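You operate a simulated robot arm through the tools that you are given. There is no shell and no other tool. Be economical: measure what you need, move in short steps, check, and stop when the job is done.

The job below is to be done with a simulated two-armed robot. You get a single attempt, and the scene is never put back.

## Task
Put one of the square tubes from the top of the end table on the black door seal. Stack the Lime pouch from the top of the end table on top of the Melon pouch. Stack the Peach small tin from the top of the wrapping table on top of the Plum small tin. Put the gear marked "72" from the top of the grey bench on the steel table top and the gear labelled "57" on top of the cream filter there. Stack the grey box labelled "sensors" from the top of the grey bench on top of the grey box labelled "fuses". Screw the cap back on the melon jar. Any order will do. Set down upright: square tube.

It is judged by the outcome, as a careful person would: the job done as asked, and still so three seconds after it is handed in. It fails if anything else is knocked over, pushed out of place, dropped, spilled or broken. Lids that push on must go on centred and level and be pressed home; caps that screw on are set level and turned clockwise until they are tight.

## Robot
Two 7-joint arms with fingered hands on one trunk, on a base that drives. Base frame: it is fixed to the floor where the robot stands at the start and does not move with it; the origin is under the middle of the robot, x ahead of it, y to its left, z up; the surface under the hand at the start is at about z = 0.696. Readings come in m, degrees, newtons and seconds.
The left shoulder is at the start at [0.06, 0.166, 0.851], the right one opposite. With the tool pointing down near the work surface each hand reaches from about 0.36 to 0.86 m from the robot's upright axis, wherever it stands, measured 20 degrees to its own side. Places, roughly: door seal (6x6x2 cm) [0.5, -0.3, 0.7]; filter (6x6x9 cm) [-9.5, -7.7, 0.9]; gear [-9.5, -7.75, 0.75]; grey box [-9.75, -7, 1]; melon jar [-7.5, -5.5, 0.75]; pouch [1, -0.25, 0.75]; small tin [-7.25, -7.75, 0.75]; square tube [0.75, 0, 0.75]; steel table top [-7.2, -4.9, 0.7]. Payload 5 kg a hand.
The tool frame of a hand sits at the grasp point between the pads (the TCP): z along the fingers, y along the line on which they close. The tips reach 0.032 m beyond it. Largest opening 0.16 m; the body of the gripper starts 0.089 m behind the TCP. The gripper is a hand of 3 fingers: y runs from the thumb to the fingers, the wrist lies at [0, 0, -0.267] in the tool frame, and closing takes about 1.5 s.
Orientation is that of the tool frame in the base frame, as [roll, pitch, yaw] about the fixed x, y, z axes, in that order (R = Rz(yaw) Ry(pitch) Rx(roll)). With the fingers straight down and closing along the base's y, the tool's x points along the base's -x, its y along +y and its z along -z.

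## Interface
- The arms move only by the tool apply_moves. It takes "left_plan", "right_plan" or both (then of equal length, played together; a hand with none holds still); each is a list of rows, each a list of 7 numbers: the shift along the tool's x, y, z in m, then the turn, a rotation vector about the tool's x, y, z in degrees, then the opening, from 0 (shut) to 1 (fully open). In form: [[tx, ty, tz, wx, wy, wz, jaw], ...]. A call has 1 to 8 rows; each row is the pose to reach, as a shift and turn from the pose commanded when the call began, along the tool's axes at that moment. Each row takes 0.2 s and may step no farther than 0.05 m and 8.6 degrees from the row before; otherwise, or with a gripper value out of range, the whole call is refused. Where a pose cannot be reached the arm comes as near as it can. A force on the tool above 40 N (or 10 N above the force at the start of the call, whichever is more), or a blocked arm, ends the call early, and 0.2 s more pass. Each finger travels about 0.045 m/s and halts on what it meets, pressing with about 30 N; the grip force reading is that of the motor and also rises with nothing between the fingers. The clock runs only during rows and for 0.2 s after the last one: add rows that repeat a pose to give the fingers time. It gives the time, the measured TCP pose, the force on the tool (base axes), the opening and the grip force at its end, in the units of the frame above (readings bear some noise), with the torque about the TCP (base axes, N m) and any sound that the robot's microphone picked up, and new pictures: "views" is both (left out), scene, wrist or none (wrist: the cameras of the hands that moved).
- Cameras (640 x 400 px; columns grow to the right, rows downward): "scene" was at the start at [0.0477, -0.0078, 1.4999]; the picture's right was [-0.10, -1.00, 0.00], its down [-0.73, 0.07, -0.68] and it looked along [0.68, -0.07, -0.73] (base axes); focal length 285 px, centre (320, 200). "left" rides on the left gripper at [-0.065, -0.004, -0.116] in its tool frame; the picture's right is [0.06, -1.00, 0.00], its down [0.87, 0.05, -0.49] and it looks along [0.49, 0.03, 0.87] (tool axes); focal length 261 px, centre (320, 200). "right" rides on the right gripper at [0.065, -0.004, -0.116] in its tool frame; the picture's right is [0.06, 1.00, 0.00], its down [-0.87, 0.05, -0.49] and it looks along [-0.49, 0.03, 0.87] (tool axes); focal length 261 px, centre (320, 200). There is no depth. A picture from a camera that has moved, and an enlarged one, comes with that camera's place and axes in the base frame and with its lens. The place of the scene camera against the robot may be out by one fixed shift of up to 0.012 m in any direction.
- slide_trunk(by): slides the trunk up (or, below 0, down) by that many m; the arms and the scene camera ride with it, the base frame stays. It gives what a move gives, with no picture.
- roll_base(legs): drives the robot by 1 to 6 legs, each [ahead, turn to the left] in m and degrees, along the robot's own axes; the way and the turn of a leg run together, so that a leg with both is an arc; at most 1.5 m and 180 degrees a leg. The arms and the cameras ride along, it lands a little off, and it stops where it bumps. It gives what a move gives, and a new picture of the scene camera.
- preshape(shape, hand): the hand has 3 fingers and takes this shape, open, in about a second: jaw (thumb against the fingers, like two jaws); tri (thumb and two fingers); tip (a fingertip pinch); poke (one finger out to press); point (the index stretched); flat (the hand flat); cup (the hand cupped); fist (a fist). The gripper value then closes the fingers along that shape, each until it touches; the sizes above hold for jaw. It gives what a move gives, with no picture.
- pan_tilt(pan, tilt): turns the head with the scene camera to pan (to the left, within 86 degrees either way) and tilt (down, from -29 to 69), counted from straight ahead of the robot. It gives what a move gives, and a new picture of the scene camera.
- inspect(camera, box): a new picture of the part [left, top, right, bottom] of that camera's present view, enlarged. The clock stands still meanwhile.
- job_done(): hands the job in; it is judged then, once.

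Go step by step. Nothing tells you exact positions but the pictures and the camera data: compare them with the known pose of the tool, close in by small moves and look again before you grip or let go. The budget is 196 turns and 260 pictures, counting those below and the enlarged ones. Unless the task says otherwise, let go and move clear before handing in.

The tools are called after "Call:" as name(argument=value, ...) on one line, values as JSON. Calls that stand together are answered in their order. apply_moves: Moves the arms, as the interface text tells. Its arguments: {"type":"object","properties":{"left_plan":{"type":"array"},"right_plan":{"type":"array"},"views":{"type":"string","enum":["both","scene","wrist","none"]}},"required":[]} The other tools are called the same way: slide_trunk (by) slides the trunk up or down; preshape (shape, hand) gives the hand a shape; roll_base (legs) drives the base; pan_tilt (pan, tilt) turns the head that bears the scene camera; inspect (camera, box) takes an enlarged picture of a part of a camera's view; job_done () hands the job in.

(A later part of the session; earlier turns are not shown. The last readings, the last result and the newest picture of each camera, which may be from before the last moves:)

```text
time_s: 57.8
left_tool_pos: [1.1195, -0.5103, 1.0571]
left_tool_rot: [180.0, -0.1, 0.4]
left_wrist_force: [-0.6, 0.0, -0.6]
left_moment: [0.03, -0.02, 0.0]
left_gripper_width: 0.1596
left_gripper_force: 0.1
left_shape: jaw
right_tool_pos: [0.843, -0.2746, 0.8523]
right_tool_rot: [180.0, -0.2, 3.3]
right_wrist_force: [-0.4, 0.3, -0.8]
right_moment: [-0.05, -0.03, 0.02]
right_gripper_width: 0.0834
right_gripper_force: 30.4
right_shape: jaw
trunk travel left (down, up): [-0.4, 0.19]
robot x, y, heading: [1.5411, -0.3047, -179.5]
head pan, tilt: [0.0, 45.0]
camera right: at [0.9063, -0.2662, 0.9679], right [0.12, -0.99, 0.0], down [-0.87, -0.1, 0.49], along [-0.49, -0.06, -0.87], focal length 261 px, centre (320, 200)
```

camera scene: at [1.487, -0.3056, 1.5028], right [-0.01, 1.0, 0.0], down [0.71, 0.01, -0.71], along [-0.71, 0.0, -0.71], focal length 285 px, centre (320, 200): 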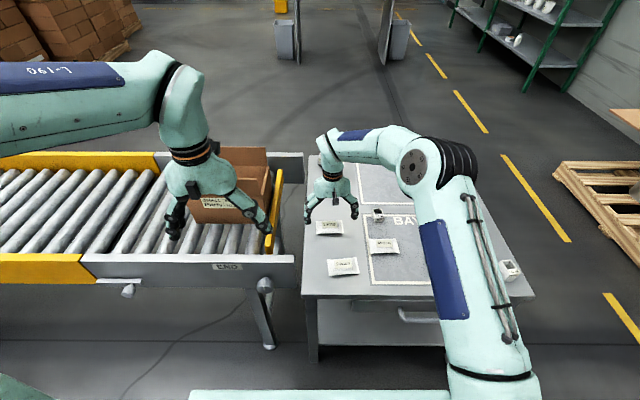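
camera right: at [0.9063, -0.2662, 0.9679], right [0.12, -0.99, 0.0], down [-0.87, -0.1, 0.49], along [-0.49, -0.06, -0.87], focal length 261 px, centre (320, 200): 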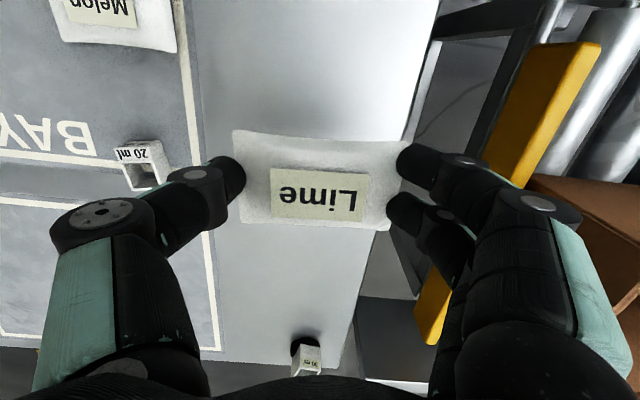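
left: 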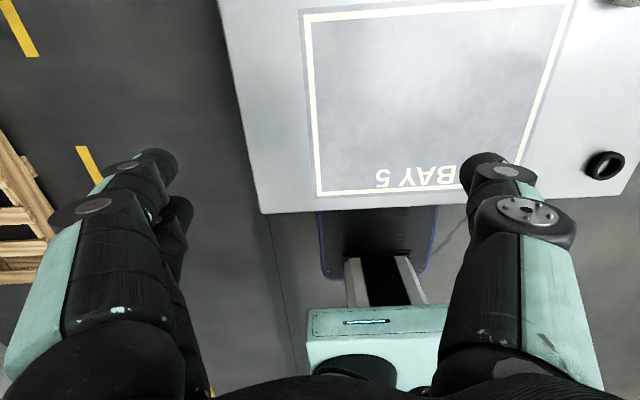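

Firmly held. I'll carry it over Melon at height.

Call:
apply_moves(right_plan=[[0.0217, -0.0435, 0, 0, 0, 0, 0.4], [0.0434, -0.087, 0, 0, 0, 0, 0.4], [0.065, -0.1304, 0, 0, 0, 0, 0.4], [0.0867, -0.1738, 0, 0, 0, 0, 0.4], [0.0867, -0.1738, 0.03, 0, 0, 0, 0.4], [0.0867, -0.1738, 0.05, 0, 0, 0, 0.4], [0.0867, -0.1738, 0.05, 0, 0, 0, 0.4]], views="wrist")

Call:
inspect(camera="scene", box=[300, 180, 480, 300])

```text
time_s: 59.4
left_tool_pos: [1.1188, -0.5094, 1.0567]
left_tool_rot: [-179.9, 0.0, 0.4]
left_wrist_force: [-0.4, -0.4, 0.4]
left_moment: [0.0, 0.02, 0.02]
left_gripper_width: 0.1598
left_gripper_force: 0.0
left_shape: jaw
right_tool_pos: [0.9196, -0.0958, 0.8054]
right_tool_rot: [-179.9, 0.0, 3.4]
right_wrist_force: [0.4, 0.6, -0.8]
right_moment: [0.0, -0.02, 0.0]
right_gripper_width: 0.0836
right_gripper_force: 29.8
right_shape: jaw
trunk travel left (down, up): [-0.4, 0.19]
robot x, y, heading: [1.5424, -0.3052, -179.8]
head pan, tilt: [0.0, 45.0]
camera right: at [0.9834, -0.087, 0.9199], right [0.12, -0.99, 0.0], down [-0.86, -0.11, 0.49], along [-0.49, -0.06, -0.87], focal length 261 px, centre (320, 200)
```

right: 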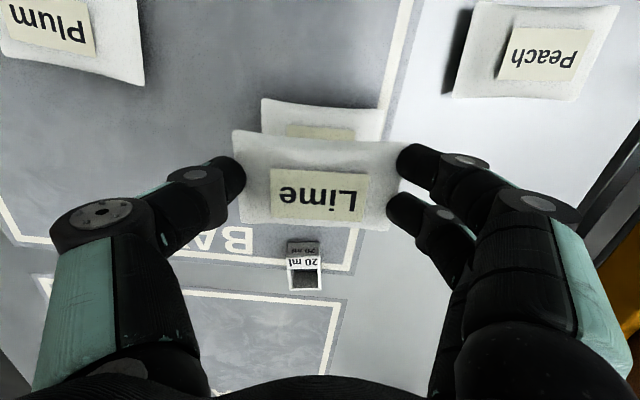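

```text
3.33 times, centred on (390, 240) of scene
camera zoom: at [1.4871, -0.3054, 1.5028], right [-0.01, 1.0, 0.0], down [0.71, 0.0, -0.71], along [-0.71, 0.0, -0.71], focal length 951 px, centre (87, 67)
```

zoom: 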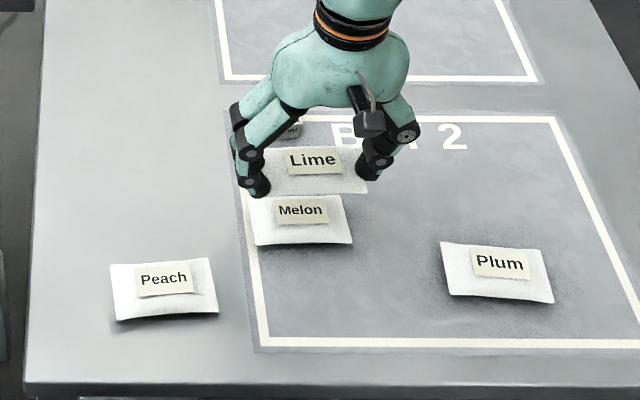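

Lime is right above Melon (both centred at about (0.917, -0.094)). Lowering gently.

Call:
apply_moves(right_plan=[[0, 0, 0.02, 0, 0, 0, 0.4], [0, 0, 0.035, 0, 0, 0, 0.4], [0, 0, 0.042, 0, 0, 0, 0.4], [0, 0, 0.046, 0, 0, 0, 0.4], [0, 0, 0.05, 0, 0, 0, 0.4]], views="none")

Call:
inspect(camera="scene", box=[340, 200, 430, 270])

```text
time_s: 60.6
left_tool_pos: [1.1211, -0.51, 1.0595]
left_tool_rot: [180.0, 0.2, 0.3]
left_wrist_force: [-0.3, -0.2, 0.5]
left_moment: [-0.02, -0.01, -0.01]
left_gripper_width: 0.16
left_gripper_force: 0.1
left_shape: jaw
right_tool_pos: [0.9174, -0.0967, 0.7569]
right_tool_rot: [180.0, 0.2, 3.3]
right_wrist_force: [2.3, 1.5, 23.9]
right_moment: [0.18, -0.03, 0.01]
right_gripper_width: 0.0831
right_gripper_force: 30.0
right_shape: jaw
trunk travel left (down, up): [-0.4, 0.19]
robot x, y, heading: [1.5415, -0.3051, -179.4]
head pan, tilt: [0.0, 45.0]
```

```text
5.71 times, centred on (385, 235) of scene
camera zoom: at [1.4888, -0.3059, 1.5034], right [-0.01, 1.0, 0.0], down [0.71, 0.0, -0.71], along [-0.71, 0.0, -0.71], focal length 1630 px, centre (-51, 0)
```

zoom: 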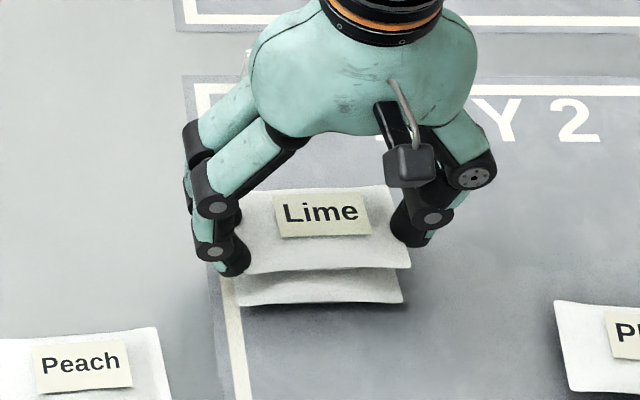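

It rests on Melon with 24 N. I'll ease off, open and lift away.

Call:
apply_moves(right_plan=[[0, 0, -0.001, 0, 0, 0, 0.45], [0, 0, -0.001, 0, 0, 0, 0.55], [0, 0, -0.001, 0, 0, 0, 0.7], [0, 0, -0.001, 0, 0, 0, 0.8], [0, 0, -0.001, 0, 0, 0, 0.8], [0, 0, -0.04, 0, 0, 0, 0.8], [0, 0, -0.085, 0, 0, 0, 0.8], [0, 0, -0.13, 0, 0, 0, 0.8]], views="none")

Call:
inspect(camera="scene", box=[300, 150, 480, 290])

Call:
inspect(camera="right", box=[220, 60, 460, 210])

```text
time_s: 62.4
left_tool_pos: [1.1202, -0.5097, 1.0574]
left_tool_rot: [-180.0, 0.1, 0.4]
left_wrist_force: [-0.2, 0.6, 0.7]
left_moment: [-0.01, -0.02, 0.02]
left_gripper_width: 0.1599
left_gripper_force: 0.0
left_shape: jaw
right_tool_pos: [0.918, -0.0994, 0.8838]
right_tool_rot: [180.0, 0.0, 3.4]
right_wrist_force: [1.1, 0.3, -0.2]
right_moment: [-0.02, 0.01, 0.01]
right_gripper_width: 0.128
right_gripper_force: 0.0
right_shape: jaw
trunk travel left (down, up): [-0.4, 0.19]
robot x, y, heading: [1.5404, -0.3066, -179.4]
head pan, tilt: [0.0, 45.0]
```

```text
2.86 times, centred on (390, 220) of scene
camera zoom: at [1.4874, -0.3056, 1.5028], right [-0.01, 1.0, 0.0], down [0.71, 0.01, -0.71], along [-0.71, 0.0, -0.71], focal length 815 px, centre (120, 143)
```

zoom: 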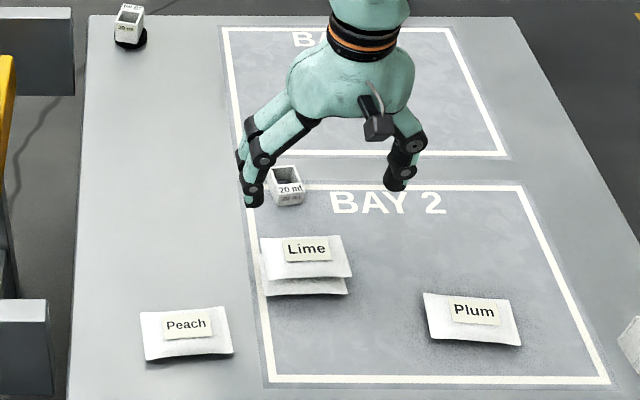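

```text
2.67 times, centred on (340, 135) of right
camera zoom: at [0.9826, -0.0895, 0.9996], right [0.12, -0.99, 0.0], down [-0.86, -0.11, 0.49], along [-0.49, -0.06, -0.87], focal length 695 px, centre (267, 373)
```

zoom: 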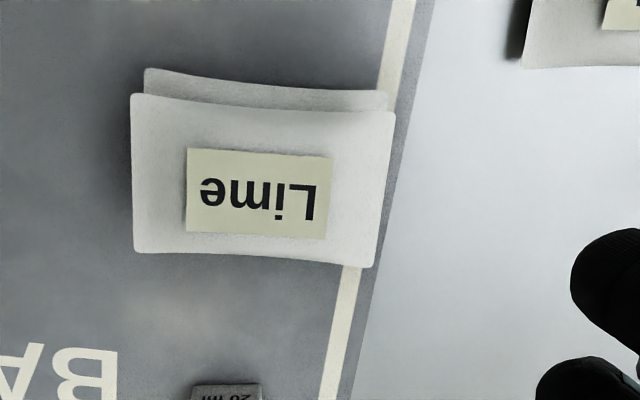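

Lime is stacked on Melon, and the tube still stands. I'll raise the right hand and drive back around the table toward the gate ahead.

Call:
apply_moves(right_plan=[[0.02, 0.02, -0.04, 0, 0, -1.5, 0.8], [0.04, 0.03, -0.08, 0, 0, 3, 0.8], [0.07, 0.04, -0.11, 0, 0, 3, 0.8], [0.11, 0.04, -0.14, 0, 0, 3, 0.8], [0.15, 0.04, -0.16, 0, 0, 3, 0.8]], views="none")

Call:
pan_tilt(pan=0, tilt=20)

Call:
roll_base(legs=[[-0.3, 0], [0, -90], [1.1, 0], [0, 90], [1.4, 0], [1.4, 0]])

```text
time_s: 63.6
left_tool_pos: [1.1204, -0.5091, 1.0584]
left_tool_rot: [180.0, 0.0, 0.5]
left_wrist_force: [-0.4, 0.2, -0.2]
left_moment: [0.03, 0.0, 0.0]
left_gripper_width: 0.1598
left_gripper_force: 0.0
left_shape: jaw
right_tool_pos: [1.0725, -0.1284, 1.0452]
right_tool_rot: [-180.0, -0.1, 0.3]
right_wrist_force: [0.8, -0.3, -0.2]
right_moment: [0.01, 0.0, 0.02]
right_gripper_width: 0.1275
right_gripper_force: 0.2
right_shape: jaw
trunk travel left (down, up): [-0.4, 0.19]
robot x, y, heading: [1.539, -0.3049, -179.8]
head pan, tilt: [0.0, 45.0]
```

```text
time_s: 64.5
left_tool_pos: [1.1191, -0.5084, 1.0591]
left_tool_rot: [180.0, 0.0, 0.4]
left_wrist_force: [0.2, -0.5, 0.2]
left_moment: [0.01, -0.03, 0.0]
left_gripper_width: 0.1598
left_gripper_force: 0.2
left_shape: jaw
right_tool_pos: [1.0702, -0.1285, 1.0443]
right_tool_rot: [180.0, 0.1, 0.3]
right_wrist_force: [1.0, 0.0, 0.6]
right_moment: [0.0, -0.01, 0.01]
right_gripper_width: 0.1278
right_gripper_force: 0.0
right_shape: jaw
trunk travel left (down, up): [-0.4, 0.19]
robot x, y, heading: [1.5422, -0.3076, -179.7]
head pan, tilt: [0.0, 20.0]
camera scene: at [1.4752, -0.3055, 1.5414], right [-0.01, 1.0, 0.0], down [0.34, 0.0, -0.94], along [-0.94, -0.01, -0.34], focal length 285 px, centre (320, 200)
```

scene: 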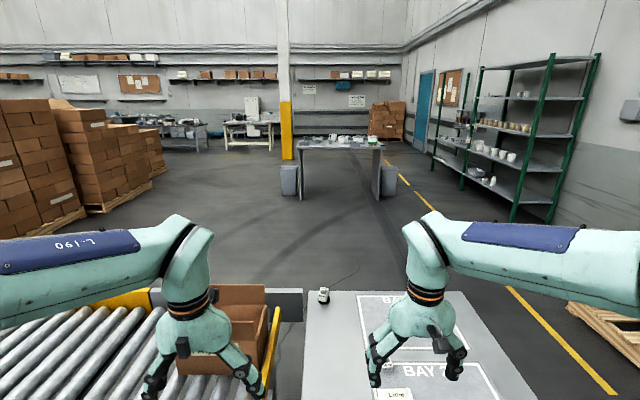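

```text
time_s: 93.0
left_tool_pos: [-1.431, 0.6274, 1.0583]
left_tool_rot: [-179.9, -0.1, 0.7]
left_wrist_force: [-0.3, -0.1, 0.6]
left_moment: [0.01, 0.0, 0.02]
left_gripper_width: 0.1601
left_gripper_force: 0.0
left_shape: jaw
right_tool_pos: [-1.4819, 1.008, 1.0459]
right_tool_rot: [-180.0, -0.1, 0.7]
right_wrist_force: [-0.4, -0.2, -0.7]
right_moment: [0.01, 0.03, -0.02]
right_gripper_width: 0.1279
right_gripper_force: 0.0
right_shape: jaw
trunk travel left (down, up): [-0.4, 0.19]
robot x, y, heading: [-1.0117, 0.837, -179.3]
head pan, tilt: [0.0, 20.0]
camera scene: at [-1.0765, 0.8342, 1.5415], right [-0.01, 1.0, 0.0], down [0.34, 0.0, -0.94], along [-0.94, -0.01, -0.34], focal length 285 px, centre (320, 200)
```

scene: 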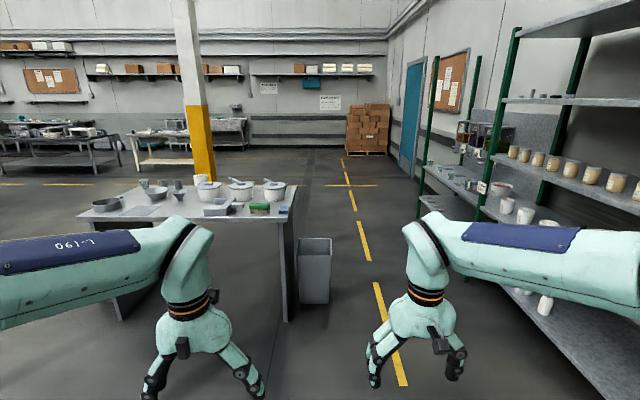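

What looked like a gate is a pot table with bins, so I'll swing left through the open floor and head for the work tables at the back.

Call:
roll_base(legs=[[0, 81], [1.4, 0], [1.45, 0], [0, -78], [1.5, 0], [1.5, 0]])

Call:
pan_tilt(pan=45, tilt=15)

```text
time_s: 128.1
left_tool_pos: [-4.8767, -2.3799, 1.0582]
left_tool_rot: [179.9, 0.0, 2.2]
left_wrist_force: [0.4, 0.5, -0.6]
left_moment: [0.01, -0.01, -0.03]
left_gripper_width: 0.16
left_gripper_force: 0.0
left_shape: jaw
right_tool_pos: [-4.9364, -2.0015, 1.0452]
right_tool_rot: [179.9, 0.0, 2.3]
right_wrist_force: [0.2, 0.9, -0.2]
right_moment: [0.01, -0.03, -0.01]
right_gripper_width: 0.1279
right_gripper_force: 0.2
right_shape: jaw
trunk travel left (down, up): [-0.4, 0.19]
robot x, y, heading: [-4.4621, -2.1633, -178.0]
head pan, tilt: [0.0, 20.0]
camera scene: at [-4.5266, -2.1646, 1.5415], right [-0.04, 1.0, 0.0], down [0.34, 0.01, -0.94], along [-0.94, -0.04, -0.34], focal length 285 px, centre (320, 200)
```

scene: 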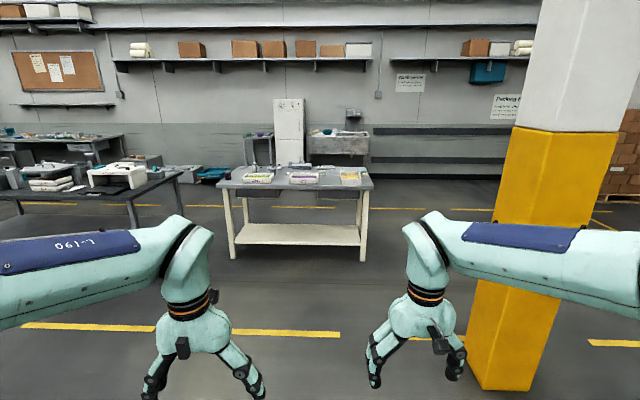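

```text
time_s: 129.2
left_tool_pos: [-4.8759, -2.3793, 1.0571]
left_tool_rot: [-180.0, 0.0, 2.2]
left_wrist_force: [0.6, -0.3, -0.8]
left_moment: [0.01, 0.03, 0.01]
left_gripper_width: 0.1599
left_gripper_force: 0.0
left_shape: jaw
right_tool_pos: [-4.9357, -2.0017, 1.0453]
right_tool_rot: [180.0, 0.0, 2.3]
right_wrist_force: [0.7, -0.5, -0.8]
right_moment: [-0.02, 0.0, 0.01]
right_gripper_width: 0.1276
right_gripper_force: 0.0
right_shape: jaw
trunk travel left (down, up): [-0.4, 0.19]
robot x, y, heading: [-4.4611, -2.1619, -177.7]
head pan, tilt: [45.0, 15.0]
camera scene: at [-4.4969, -2.2294, 1.5496], right [-0.73, 0.68, 0.0], down [0.18, 0.19, -0.97], along [-0.66, -0.71, -0.26], focal length 285 px, centre (320, 200)
```

scene: 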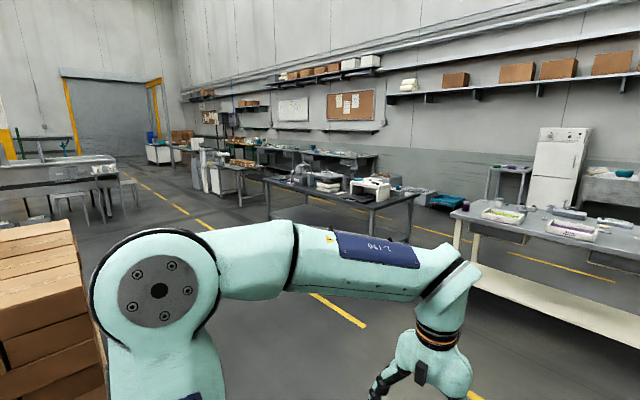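

The steel table is the dark one in the middle, at about x -7 and y -6 to -3.8. I'll drive to its front and turn to face it.

Call:
roll_base(legs=[[0, 45], [1.5, 0], [0, 23], [1.5, 0], [0, -70]])

Call:
pan_tilt(pan=0, tilt=30)

```text
time_s: 150.0
left_tool_pos: [-6.3731, -4.8599, 1.0579]
left_tool_rot: [180.0, -0.1, -0.2]
left_wrist_force: [0.0, -0.2, 0.3]
left_moment: [-0.03, -0.03, -0.02]
left_gripper_width: 0.1599
left_gripper_force: 0.0
left_shape: jaw
right_tool_pos: [-6.4176, -4.4799, 1.0451]
right_tool_rot: [180.0, 0.1, -0.2]
right_wrist_force: [-0.5, 0.4, -0.1]
right_moment: [-0.01, -0.02, 0.01]
right_gripper_width: 0.1276
right_gripper_force: 0.0
right_shape: jaw
trunk travel left (down, up): [-0.4, 0.19]
robot x, y, heading: [-5.9513, -4.6617, 179.9]
head pan, tilt: [45.0, 15.0]
camera scene: at [-5.988, -4.7262, 1.5497], right [-0.7, 0.71, 0.0], down [0.18, 0.18, -0.97], along [-0.69, -0.68, -0.26], focal length 285 px, centre (320, 200)
```

scene: 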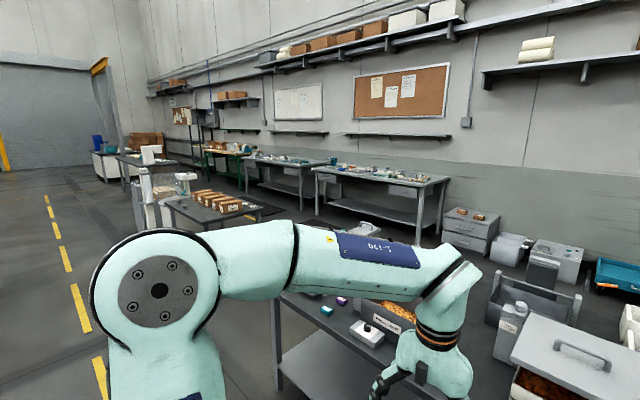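

```text
time_s: 151.2
left_tool_pos: [-6.3731, -4.8617, 1.0579]
left_tool_rot: [180.0, 0.1, -0.2]
left_wrist_force: [0.0, -0.4, 0.5]
left_moment: [0.01, -0.01, -0.01]
left_gripper_width: 0.16
left_gripper_force: 0.1
left_shape: jaw
right_tool_pos: [-6.4168, -4.4789, 1.0455]
right_tool_rot: [-180.0, 0.0, -0.2]
right_wrist_force: [-0.7, 0.1, -0.5]
right_moment: [-0.01, 0.01, -0.02]
right_gripper_width: 0.1278
right_gripper_force: 0.0
right_shape: jaw
trunk travel left (down, up): [-0.4, 0.19]
robot x, y, heading: [-5.95, -4.6593, 179.7]
head pan, tilt: [0.0, 30.0]
camera scene: at [-6.0122, -4.6605, 1.5255], right [0.0, 1.0, 0.0], down [0.5, 0.0, -0.87], along [-0.87, 0.0, -0.5], focal length 285 px, centre (320, 200)
```

scene: 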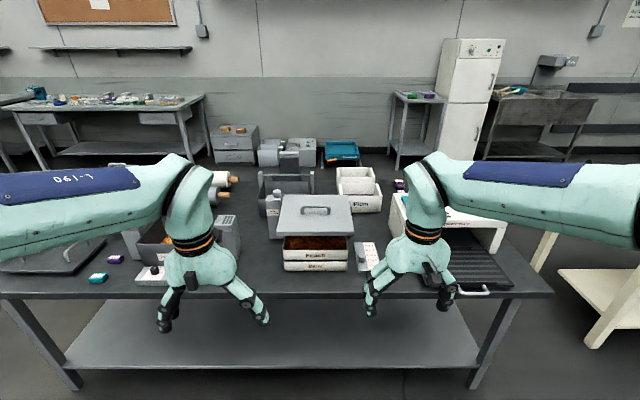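

Facing the steel table. I'll enlarge the picture to find the melon jar and read labels.

Call:
inspect(camera="scene", box=[0, 140, 320, 340])

Call:
inspect(camera="scene", box=[240, 140, 560, 340])

Call:
inspect(camera="left", box=[0, 0, 640, 400])

```text
2.00 times, centred on (160, 240) of scene
camera zoom: at [-6.0122, -4.6605, 1.5255], right [0.0, 1.0, 0.0], down [0.5, 0.0, -0.87], along [-0.87, 0.0, -0.5], focal length 570 px, centre (640, 120)
```

zoom: 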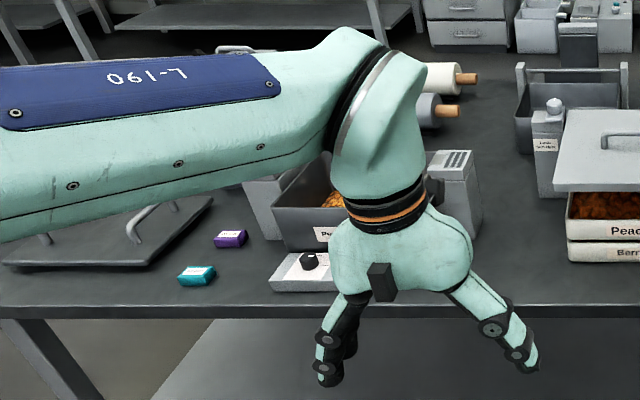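

```text
2.00 times, centred on (400, 240) of scene
camera zoom: at [-6.0122, -4.6605, 1.5255], right [0.0, 1.0, 0.0], down [0.5, 0.0, -0.87], along [-0.87, 0.0, -0.5], focal length 570 px, centre (160, 120)
```

zoom: 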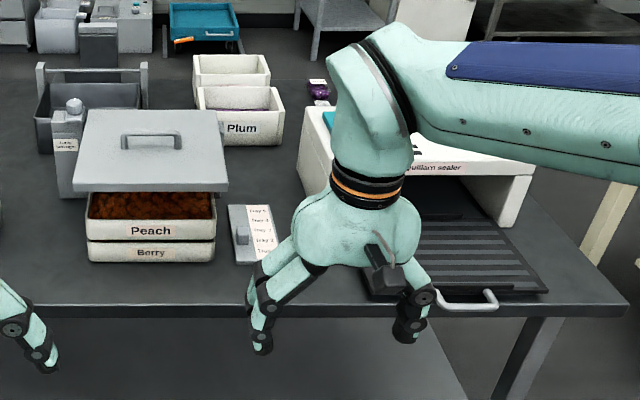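

```text
1.00 times, centred on (320, 200) of left (not enlarged: the box is as wide or as high as the picture)
camera zoom: at [-6.4383, -4.8569, 1.1732], right [0.07, 1.0, 0.0], down [0.87, -0.06, 0.49], along [0.49, -0.03, -0.87], focal length 261 px, centre (320, 200)
```

zoom: 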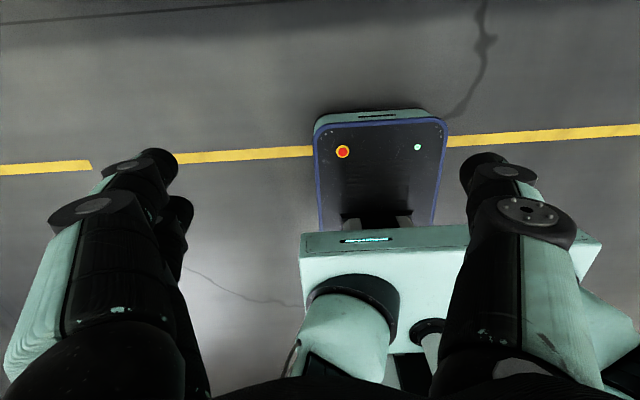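

I'll turn the robot left to look between the arms at the table's left part, where the jar should be.

Call:
roll_base(legs=[[0, 30]])

Call:
inspect(camera="scene", box=[180, 100, 440, 300])

```text
time_s: 153.1
left_tool_pos: [-6.212, -5.0483, 1.0579]
left_tool_rot: [179.9, 0.0, 30.5]
left_wrist_force: [0.3, -0.1, 0.4]
left_moment: [0.02, 0.0, 0.02]
left_gripper_width: 0.1601
left_gripper_force: 0.0
left_shape: jaw
right_tool_pos: [-6.4442, -4.7438, 1.0447]
right_tool_rot: [179.9, 0.0, 30.6]
right_wrist_force: [0.6, 0.6, -0.1]
right_moment: [0.03, 0.04, 0.03]
right_gripper_width: 0.1278
right_gripper_force: 0.0
right_shape: jaw
trunk travel left (down, up): [-0.4, 0.19]
robot x, y, heading: [-5.948, -4.6557, -149.4]
head pan, tilt: [0.0, 30.0]
camera scene: at [-6.0035, -4.6918, 1.5254], right [-0.51, 0.86, 0.0], down [0.43, 0.25, -0.87], along [-0.75, -0.44, -0.5], focal length 285 px, centre (320, 200)
```

scene: 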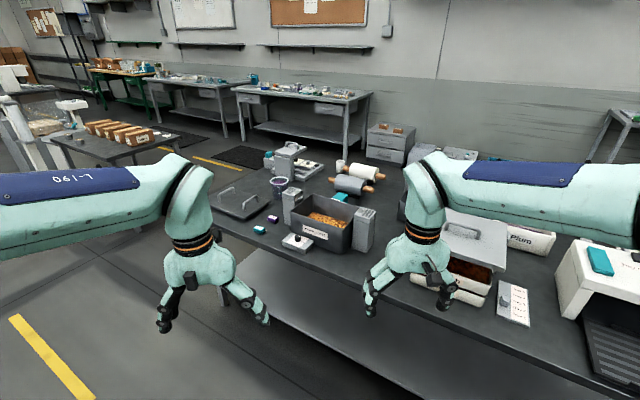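

```text
2.00 times, centred on (310, 200) of scene
camera zoom: at [-6.0035, -4.6918, 1.5254], right [-0.51, 0.86, 0.0], down [0.43, 0.25, -0.87], along [-0.75, -0.44, -0.5], focal length 570 px, centre (340, 200)
```

zoom: 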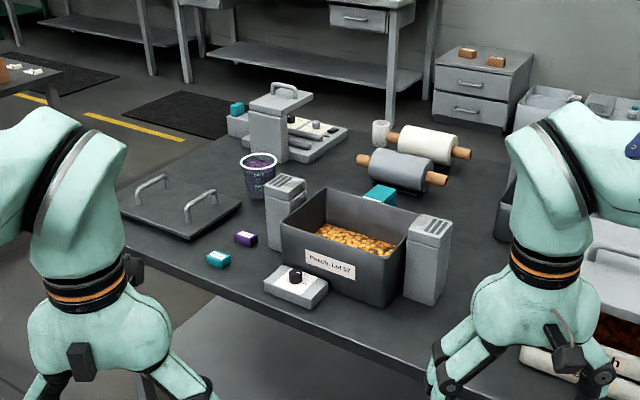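

Call:
inspect(camera="scene", box=[255, 135, 345, 200])

Call:
inspect(camera="scene", box=[40, 90, 170, 180])

```text
6.15 times, centred on (300, 168) of scene
camera zoom: at [-6.0035, -4.6918, 1.5254], right [-0.51, 0.86, 0.0], down [0.43, 0.25, -0.87], along [-0.75, -0.44, -0.5], focal length 1755 px, centre (443, 400)
```

zoom: 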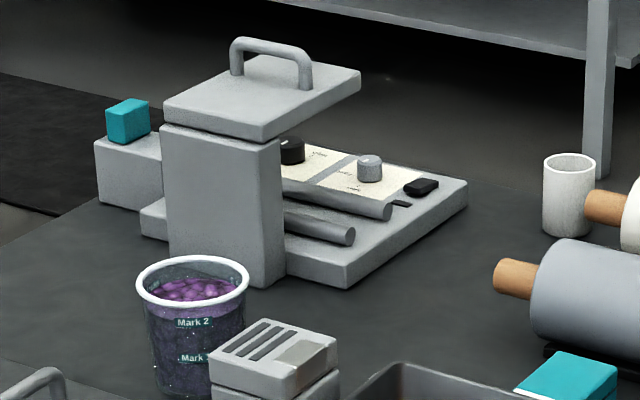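

```text
4.44 times, centred on (105, 135) of scene
camera zoom: at [-6.0035, -4.6918, 1.5254], right [-0.51, 0.86, 0.0], down [0.43, 0.25, -0.87], along [-0.75, -0.44, -0.5], focal length 1268 px, centre (1276, 489)
```

zoom: 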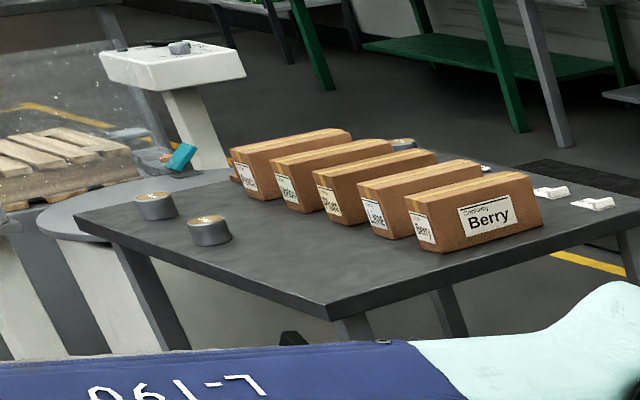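

The likely jar is the white cup by the rollers, best reached from the table's far side, so I'll do the wrapping table first. I'll drive toward its near (+x) side and look.

Call:
roll_base(legs=[[0, 59.5], [1.4, 0]])

Call:
pan_tilt(pan=-45, tilt=30)

```text
time_s: 162.9
left_tool_pos: [-5.7285, -6.4902, 1.0584]
left_tool_rot: [180.0, 0.0, 90.4]
left_wrist_force: [0.0, -0.3, 0.3]
left_moment: [-0.01, -0.02, 0.0]
left_gripper_width: 0.1597
left_gripper_force: 0.1
left_shape: jaw
right_tool_pos: [-6.1101, -6.5384, 1.0443]
right_tool_rot: [-179.9, -0.1, 90.4]
right_wrist_force: [-0.4, -0.5, -0.5]
right_moment: [0.02, 0.01, -0.03]
right_gripper_width: 0.1279
right_gripper_force: 0.0
right_shape: jaw
trunk travel left (down, up): [-0.4, 0.19]
robot x, y, heading: [-5.9342, -6.0704, -89.6]
head pan, tilt: [0.0, 30.0]
camera scene: at [-5.9344, -6.1302, 1.5254], right [-1.0, -0.01, 0.0], down [0.0, 0.5, -0.87], along [0.01, -0.87, -0.5], focal length 285 px, centre (320, 200)
```

scene: 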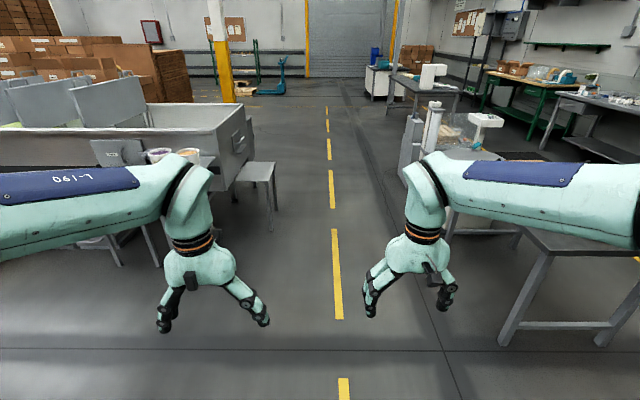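

```text
time_s: 164.0
left_tool_pos: [-5.7288, -6.491, 1.0583]
left_tool_rot: [180.0, -0.1, 90.3]
left_wrist_force: [-0.3, -0.8, 0.5]
left_moment: [0.02, -0.02, 0.0]
left_gripper_width: 0.1598
left_gripper_force: 0.1
left_shape: jaw
right_tool_pos: [-6.1109, -6.5394, 1.0448]
right_tool_rot: [179.9, 0.0, 90.3]
right_wrist_force: [0.0, 0.0, 0.6]
right_moment: [-0.03, 0.01, -0.05]
right_gripper_width: 0.1276
right_gripper_force: 0.1
right_shape: jaw
trunk travel left (down, up): [-0.4, 0.19]
robot x, y, heading: [-5.9346, -6.0677, -89.6]
head pan, tilt: [-45.0, 30.0]
camera scene: at [-5.9985, -6.1039, 1.5254], right [-0.71, 0.7, 0.0], down [0.35, 0.36, -0.87], along [-0.61, -0.62, -0.5], focal length 285 px, centre (320, 200)
```

scene: 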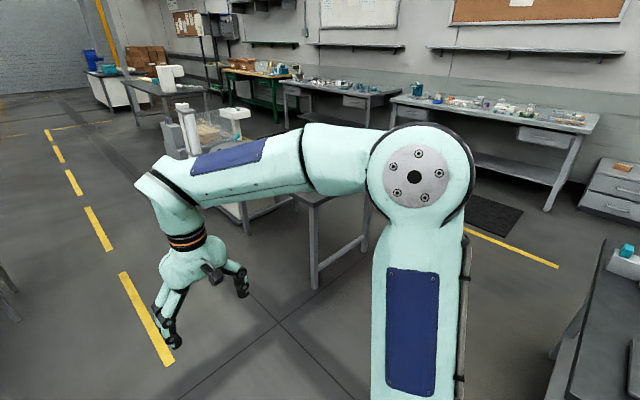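

I'll drive further down the aisle and turn to face the wrapping table.

Call:
roll_base(legs=[[1.38, 0], [0, -90]])

Call:
pan_tilt(pan=10, tilt=35)

Call:
inspect(camera="scene", box=[200, 130, 440, 280])

```text
time_s: 174.9
left_tool_pos: [-6.3508, -7.658, 1.0582]
left_tool_rot: [180.0, 0.1, -0.2]
left_wrist_force: [-0.7, 0.0, -0.2]
left_moment: [-0.04, -0.01, -0.01]
left_gripper_width: 0.1598
left_gripper_force: 0.1
left_shape: jaw
right_tool_pos: [-6.3952, -7.2762, 1.0453]
right_tool_rot: [180.0, 0.0, -0.2]
right_wrist_force: [-0.1, 0.1, -0.4]
right_moment: [-0.03, 0.01, 0.03]
right_gripper_width: 0.128
right_gripper_force: 0.1
right_shape: jaw
trunk travel left (down, up): [-0.4, 0.19]
robot x, y, heading: [-5.926, -7.4581, 179.7]
head pan, tilt: [-45.0, 30.0]
camera scene: at [-5.9635, -7.3925, 1.5254], right [0.71, 0.71, 0.0], down [0.35, -0.35, -0.87], along [-0.61, 0.61, -0.5], focal length 285 px, centre (320, 200)
```

scene: 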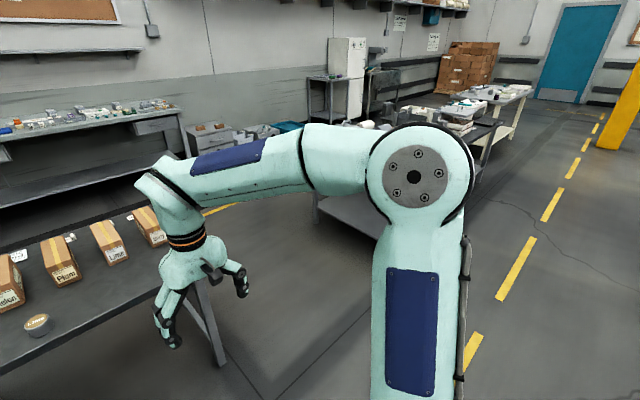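

```text
time_s: 176.1
left_tool_pos: [-6.3501, -7.6576, 1.0584]
left_tool_rot: [-180.0, 0.0, -0.2]
left_wrist_force: [-0.8, -0.1, -0.1]
left_moment: [-0.01, -0.04, 0.0]
left_gripper_width: 0.16
left_gripper_force: 0.1
left_shape: jaw
right_tool_pos: [-6.395, -7.2758, 1.0458]
right_tool_rot: [180.0, -0.1, -0.3]
right_wrist_force: [0.1, 0.6, -0.3]
right_moment: [0.0, -0.04, -0.02]
right_gripper_width: 0.1273
right_gripper_force: 0.1
right_shape: jaw
trunk travel left (down, up): [-0.4, 0.19]
robot x, y, heading: [-5.9259, -7.4546, 180.1]
head pan, tilt: [10.0, 35.0]
camera scene: at [-5.9864, -7.4718, 1.5176], right [-0.17, 0.99, 0.0], down [0.57, 0.1, -0.82], along [-0.81, -0.14, -0.57], focal length 285 px, centre (320, 200)
```

scene: 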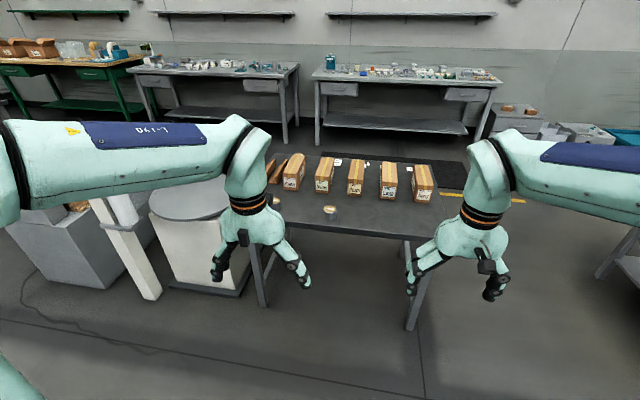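

```text
2.67 times, centred on (320, 205) of scene
camera zoom: at [-5.9864, -7.4718, 1.5176], right [-0.17, 0.99, 0.0], down [0.57, 0.1, -0.82], along [-0.81, -0.14, -0.57], focal length 761 px, centre (320, 187)
```

zoom: 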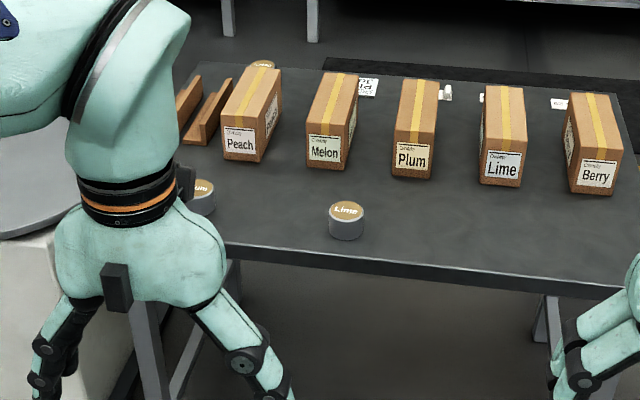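

Lime and Plum tins are near the front; the Peach tin is probably the one behind the Peach box at the far edge. I'll drive through the gap between the tables to the aisle behind, do the grey bench first, and pick up the rest on the way back.

Call:
roll_base(legs=[[0, -90], [1.0, 0], [0, 90], [1.1, 0], [1.1, 0]])

Call:
pan_tilt(pan=35, tilt=30)

```text
time_s: 199.6
left_tool_pos: [-8.5515, -6.6838, 1.0579]
left_tool_rot: [179.9, 0.0, 0.3]
left_wrist_force: [0.3, -0.6, -0.5]
left_moment: [0.01, 0.06, 0.0]
left_gripper_width: 0.16
left_gripper_force: 0.0
left_shape: jaw
right_tool_pos: [-8.5999, -6.3025, 1.0443]
right_tool_rot: [-180.0, -0.1, 0.3]
right_wrist_force: [0.0, 0.5, 0.3]
right_moment: [-0.01, 0.01, -0.01]
right_gripper_width: 0.1275
right_gripper_force: 0.1
right_shape: jaw
trunk travel left (down, up): [-0.4, 0.19]
robot x, y, heading: [-8.1305, -6.4837, -179.8]
head pan, tilt: [10.0, 35.0]
camera scene: at [-8.189, -6.4952, 1.5176], right [-0.18, 0.98, 0.0], down [0.56, 0.1, -0.82], along [-0.81, -0.15, -0.57], focal length 285 px, centre (320, 200)
```

scene: 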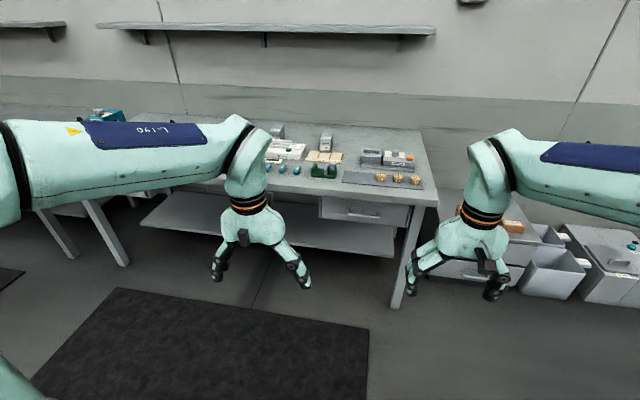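

```text
time_s: 200.4
left_tool_pos: [-8.5521, -6.6841, 1.0586]
left_tool_rot: [179.9, 0.0, 0.3]
left_wrist_force: [-0.3, 0.1, -0.2]
left_moment: [-0.01, -0.04, 0.0]
left_gripper_width: 0.16
left_gripper_force: 0.2
left_shape: jaw
right_tool_pos: [-8.5993, -6.3025, 1.0446]
right_tool_rot: [180.0, -0.1, 0.3]
right_wrist_force: [0.1, 0.0, -0.2]
right_moment: [0.01, 0.02, 0.01]
right_gripper_width: 0.1278
right_gripper_force: 0.1
right_shape: jaw
trunk travel left (down, up): [-0.4, 0.19]
robot x, y, heading: [-8.1298, -6.478, -179.8]
head pan, tilt: [35.0, 30.0]
camera scene: at [-8.1759, -6.5316, 1.5254], right [-0.58, 0.82, 0.0], down [0.41, 0.29, -0.87], along [-0.71, -0.5, -0.5], focal length 285 px, centre (320, 200)
```

scene: 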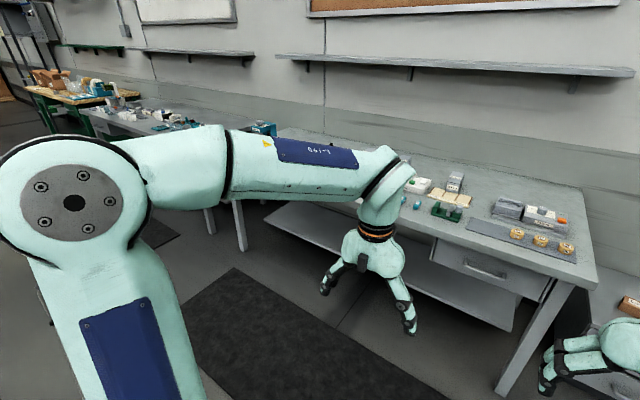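

Call:
inspect(camera="scene", box=[390, 160, 590, 270])

Call:
inspect(camera="scene", box=[90, 90, 290, 200])

```text
3.20 times, centred on (490, 215) of scene
camera zoom: at [-8.1759, -6.5316, 1.5254], right [-0.58, 0.82, 0.0], down [0.41, 0.29, -0.87], along [-0.71, -0.5, -0.5], focal length 913 px, centre (-224, 152)
```

zoom: 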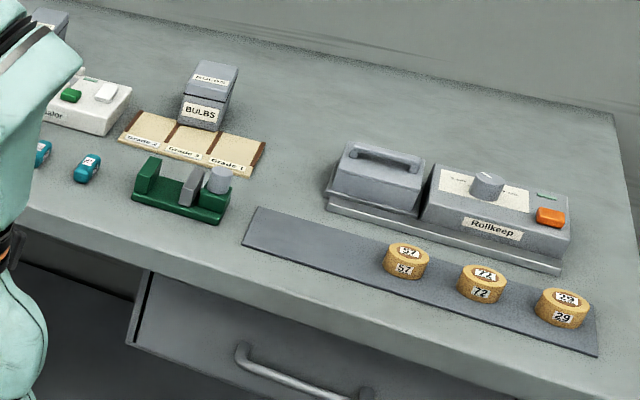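

```text
3.20 times, centred on (190, 145) of scene
camera zoom: at [-8.1759, -6.5316, 1.5254], right [-0.58, 0.82, 0.0], down [0.41, 0.29, -0.87], along [-0.71, -0.5, -0.5], focal length 913 px, centre (736, 376)
```

zoom: 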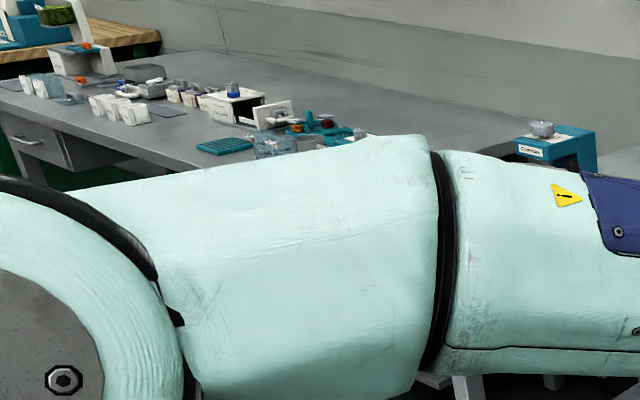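

I see discs marked 57, 72 and 29 and grey boxes. I'll turn left to view the rest of the bench between the arms.

Call:
roll_base(legs=[[0, 40]])

Call:
pan_tilt(pan=0, tilt=30)

Call:
inspect(camera="scene", box=[160, 120, 400, 270])

```text
time_s: 202.8
left_tool_pos: [-8.3201, -6.9078, 1.0572]
left_tool_rot: [180.0, 0.1, 40.5]
left_wrist_force: [-0.3, 0.4, 0.4]
left_moment: [0.0, -0.01, -0.01]
left_gripper_width: 0.16
left_gripper_force: 0.0
left_shape: jaw
right_tool_pos: [-8.6031, -6.6487, 1.0453]
right_tool_rot: [180.0, -0.1, 40.5]
right_wrist_force: [1.0, 0.0, 0.1]
right_moment: [0.02, 0.01, 0.03]
right_gripper_width: 0.1277
right_gripper_force: 0.0
right_shape: jaw
trunk travel left (down, up): [-0.4, 0.19]
robot x, y, heading: [-8.1276, -6.4811, -139.4]
head pan, tilt: [35.0, 30.0]
camera scene: at [-8.1315, -6.548, 1.5254], right [-0.97, 0.25, 0.0], down [0.12, 0.48, -0.87], along [-0.22, -0.84, -0.5], focal length 285 px, centre (320, 200)
```

scene: 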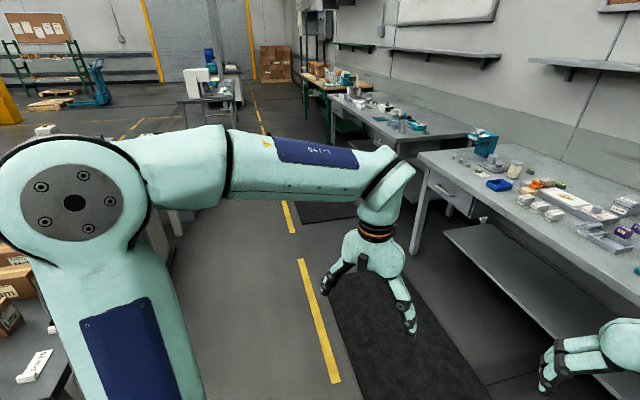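

```text
time_s: 203.8
left_tool_pos: [-8.3205, -6.9076, 1.0572]
left_tool_rot: [-180.0, 0.1, 40.4]
left_wrist_force: [0.2, -1.1, -0.6]
left_moment: [-0.03, 0.0, -0.02]
left_gripper_width: 0.1601
left_gripper_force: 0.0
left_shape: jaw
right_tool_pos: [-8.602, -6.6467, 1.0449]
right_tool_rot: [180.0, 0.0, 40.5]
right_wrist_force: [0.1, -0.7, 0.0]
right_moment: [0.0, -0.01, 0.03]
right_gripper_width: 0.1278
right_gripper_force: 0.0
right_shape: jaw
trunk travel left (down, up): [-0.4, 0.19]
robot x, y, heading: [-8.132, -6.4804, -139.4]
head pan, tilt: [0.0, 30.0]
camera scene: at [-8.1779, -6.5189, 1.5254], right [-0.65, 0.76, 0.0], down [0.38, 0.33, -0.87], along [-0.66, -0.56, -0.5], focal length 285 px, centre (320, 200)
```

scene: 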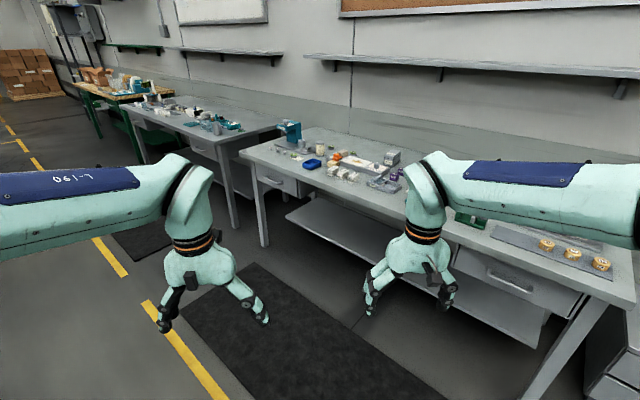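

```text
2.67 times, centred on (280, 195) of scene
camera zoom: at [-8.1779, -6.5189, 1.5254], right [-0.65, 0.76, 0.0], down [0.38, 0.33, -0.87], along [-0.66, -0.56, -0.5], focal length 761 px, centre (427, 213)
```

zoom: 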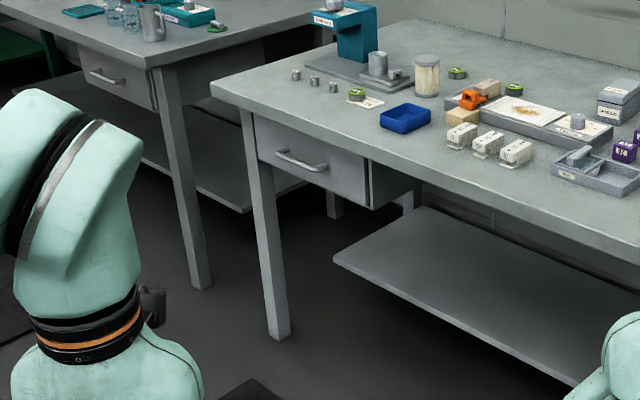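

The cream filter and green-marked gears are on the left part of the bench. I'll zoom in to read them.

Call:
inspect(camera="scene", box=[260, 130, 350, 185])

Call:
inspect(camera="scene", box=[335, 140, 425, 205])

```text
7.11 times, centred on (305, 158) of scene
camera zoom: at [-8.1779, -6.5189, 1.5254], right [-0.65, 0.76, 0.0], down [0.38, 0.33, -0.87], along [-0.66, -0.56, -0.5], focal length 2028 px, centre (427, 502)
```

zoom: 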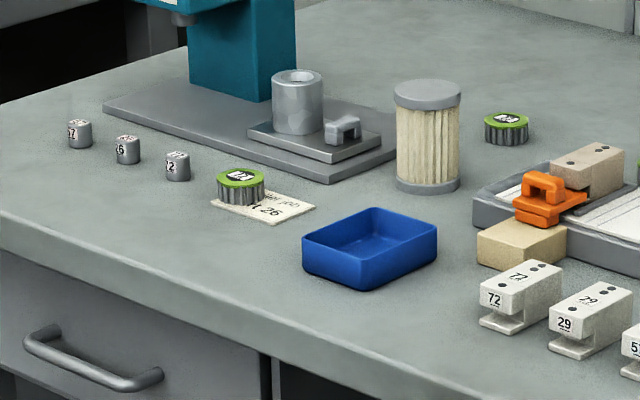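

```text
6.15 times, centred on (380, 172) of scene
camera zoom: at [-8.1779, -6.5189, 1.5254], right [-0.65, 0.76, 0.0], down [0.38, 0.33, -0.87], along [-0.66, -0.56, -0.5], focal length 1755 px, centre (-49, 369)
```

zoom: 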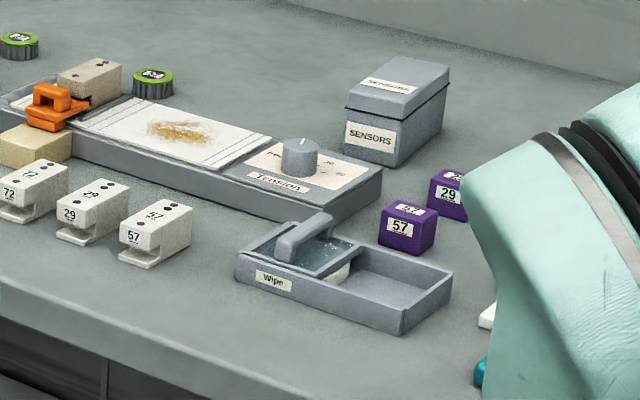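

Filter is at about (-9.73, -7.84), three green gears are around it and the Sensors box is at about (-9.9, -7.33). I'll drive in front of that part of the bench.

Call:
roll_base(legs=[[0, 16], [1.2, 0], [0, -56.6]])

Call:
inspect(camera="scene", box=[200, 80, 440, 230])

Call:
inspect(camera="left", box=[0, 0, 640, 400])

```text
time_s: 213.3
left_tool_pos: [-9.1787, -7.6901, 1.0576]
left_tool_rot: [179.9, 0.0, 2.0]
left_wrist_force: [0.8, 0.2, -0.3]
left_moment: [-0.02, -0.01, -0.01]
left_gripper_width: 0.1599
left_gripper_force: 0.0
left_shape: jaw
right_tool_pos: [-9.2372, -7.3111, 1.0451]
right_tool_rot: [180.0, -0.1, 2.0]
right_wrist_force: [-1.1, -0.7, 0.2]
right_moment: [-0.03, 0.0, 0.02]
right_gripper_width: 0.1275
right_gripper_force: 0.0
right_shape: jaw
trunk travel left (down, up): [-0.4, 0.19]
robot x, y, heading: [-8.7648, -7.4726, -178.1]
head pan, tilt: [0.0, 30.0]
camera scene: at [-8.8255, -7.4758, 1.5254], right [-0.04, 1.0, 0.0], down [0.5, 0.02, -0.87], along [-0.87, -0.03, -0.5], focal length 285 px, centre (320, 200)
```

scene: 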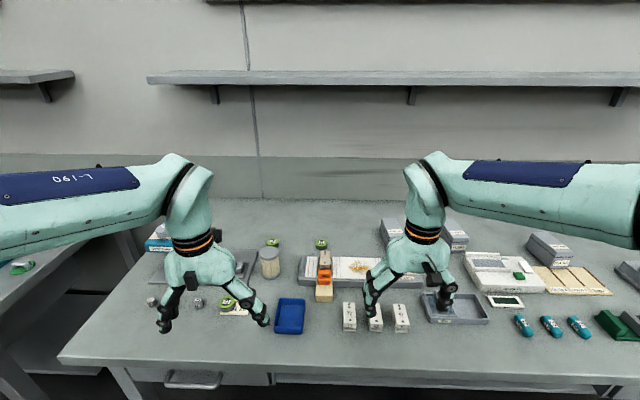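

```text
2.67 times, centred on (320, 155) of scene
camera zoom: at [-8.8255, -7.4758, 1.5254], right [-0.04, 1.0, 0.0], down [0.5, 0.02, -0.87], along [-0.87, -0.03, -0.5], focal length 761 px, centre (320, 320)
```

zoom: 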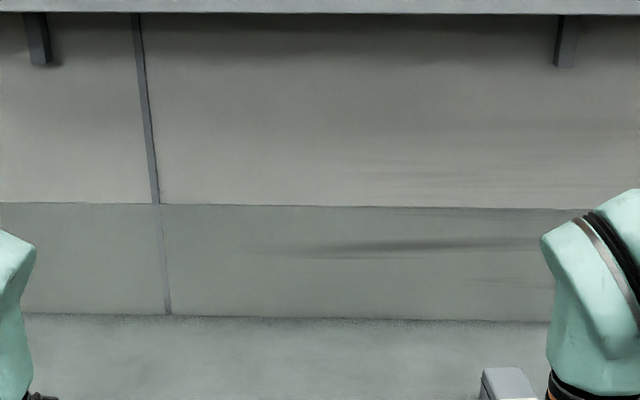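

```text
1.00 times, centred on (320, 200) of left (not enlarged: the box is as wide or as high as the picture)
camera zoom: at [-9.2437, -7.6888, 1.1735], right [0.03, 1.0, 0.0], down [0.87, -0.02, 0.49], along [0.49, -0.01, -0.87], focal length 261 px, centre (320, 200)
```

zoom: 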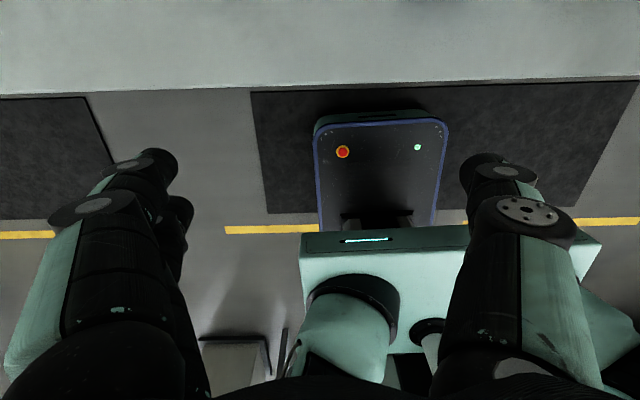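

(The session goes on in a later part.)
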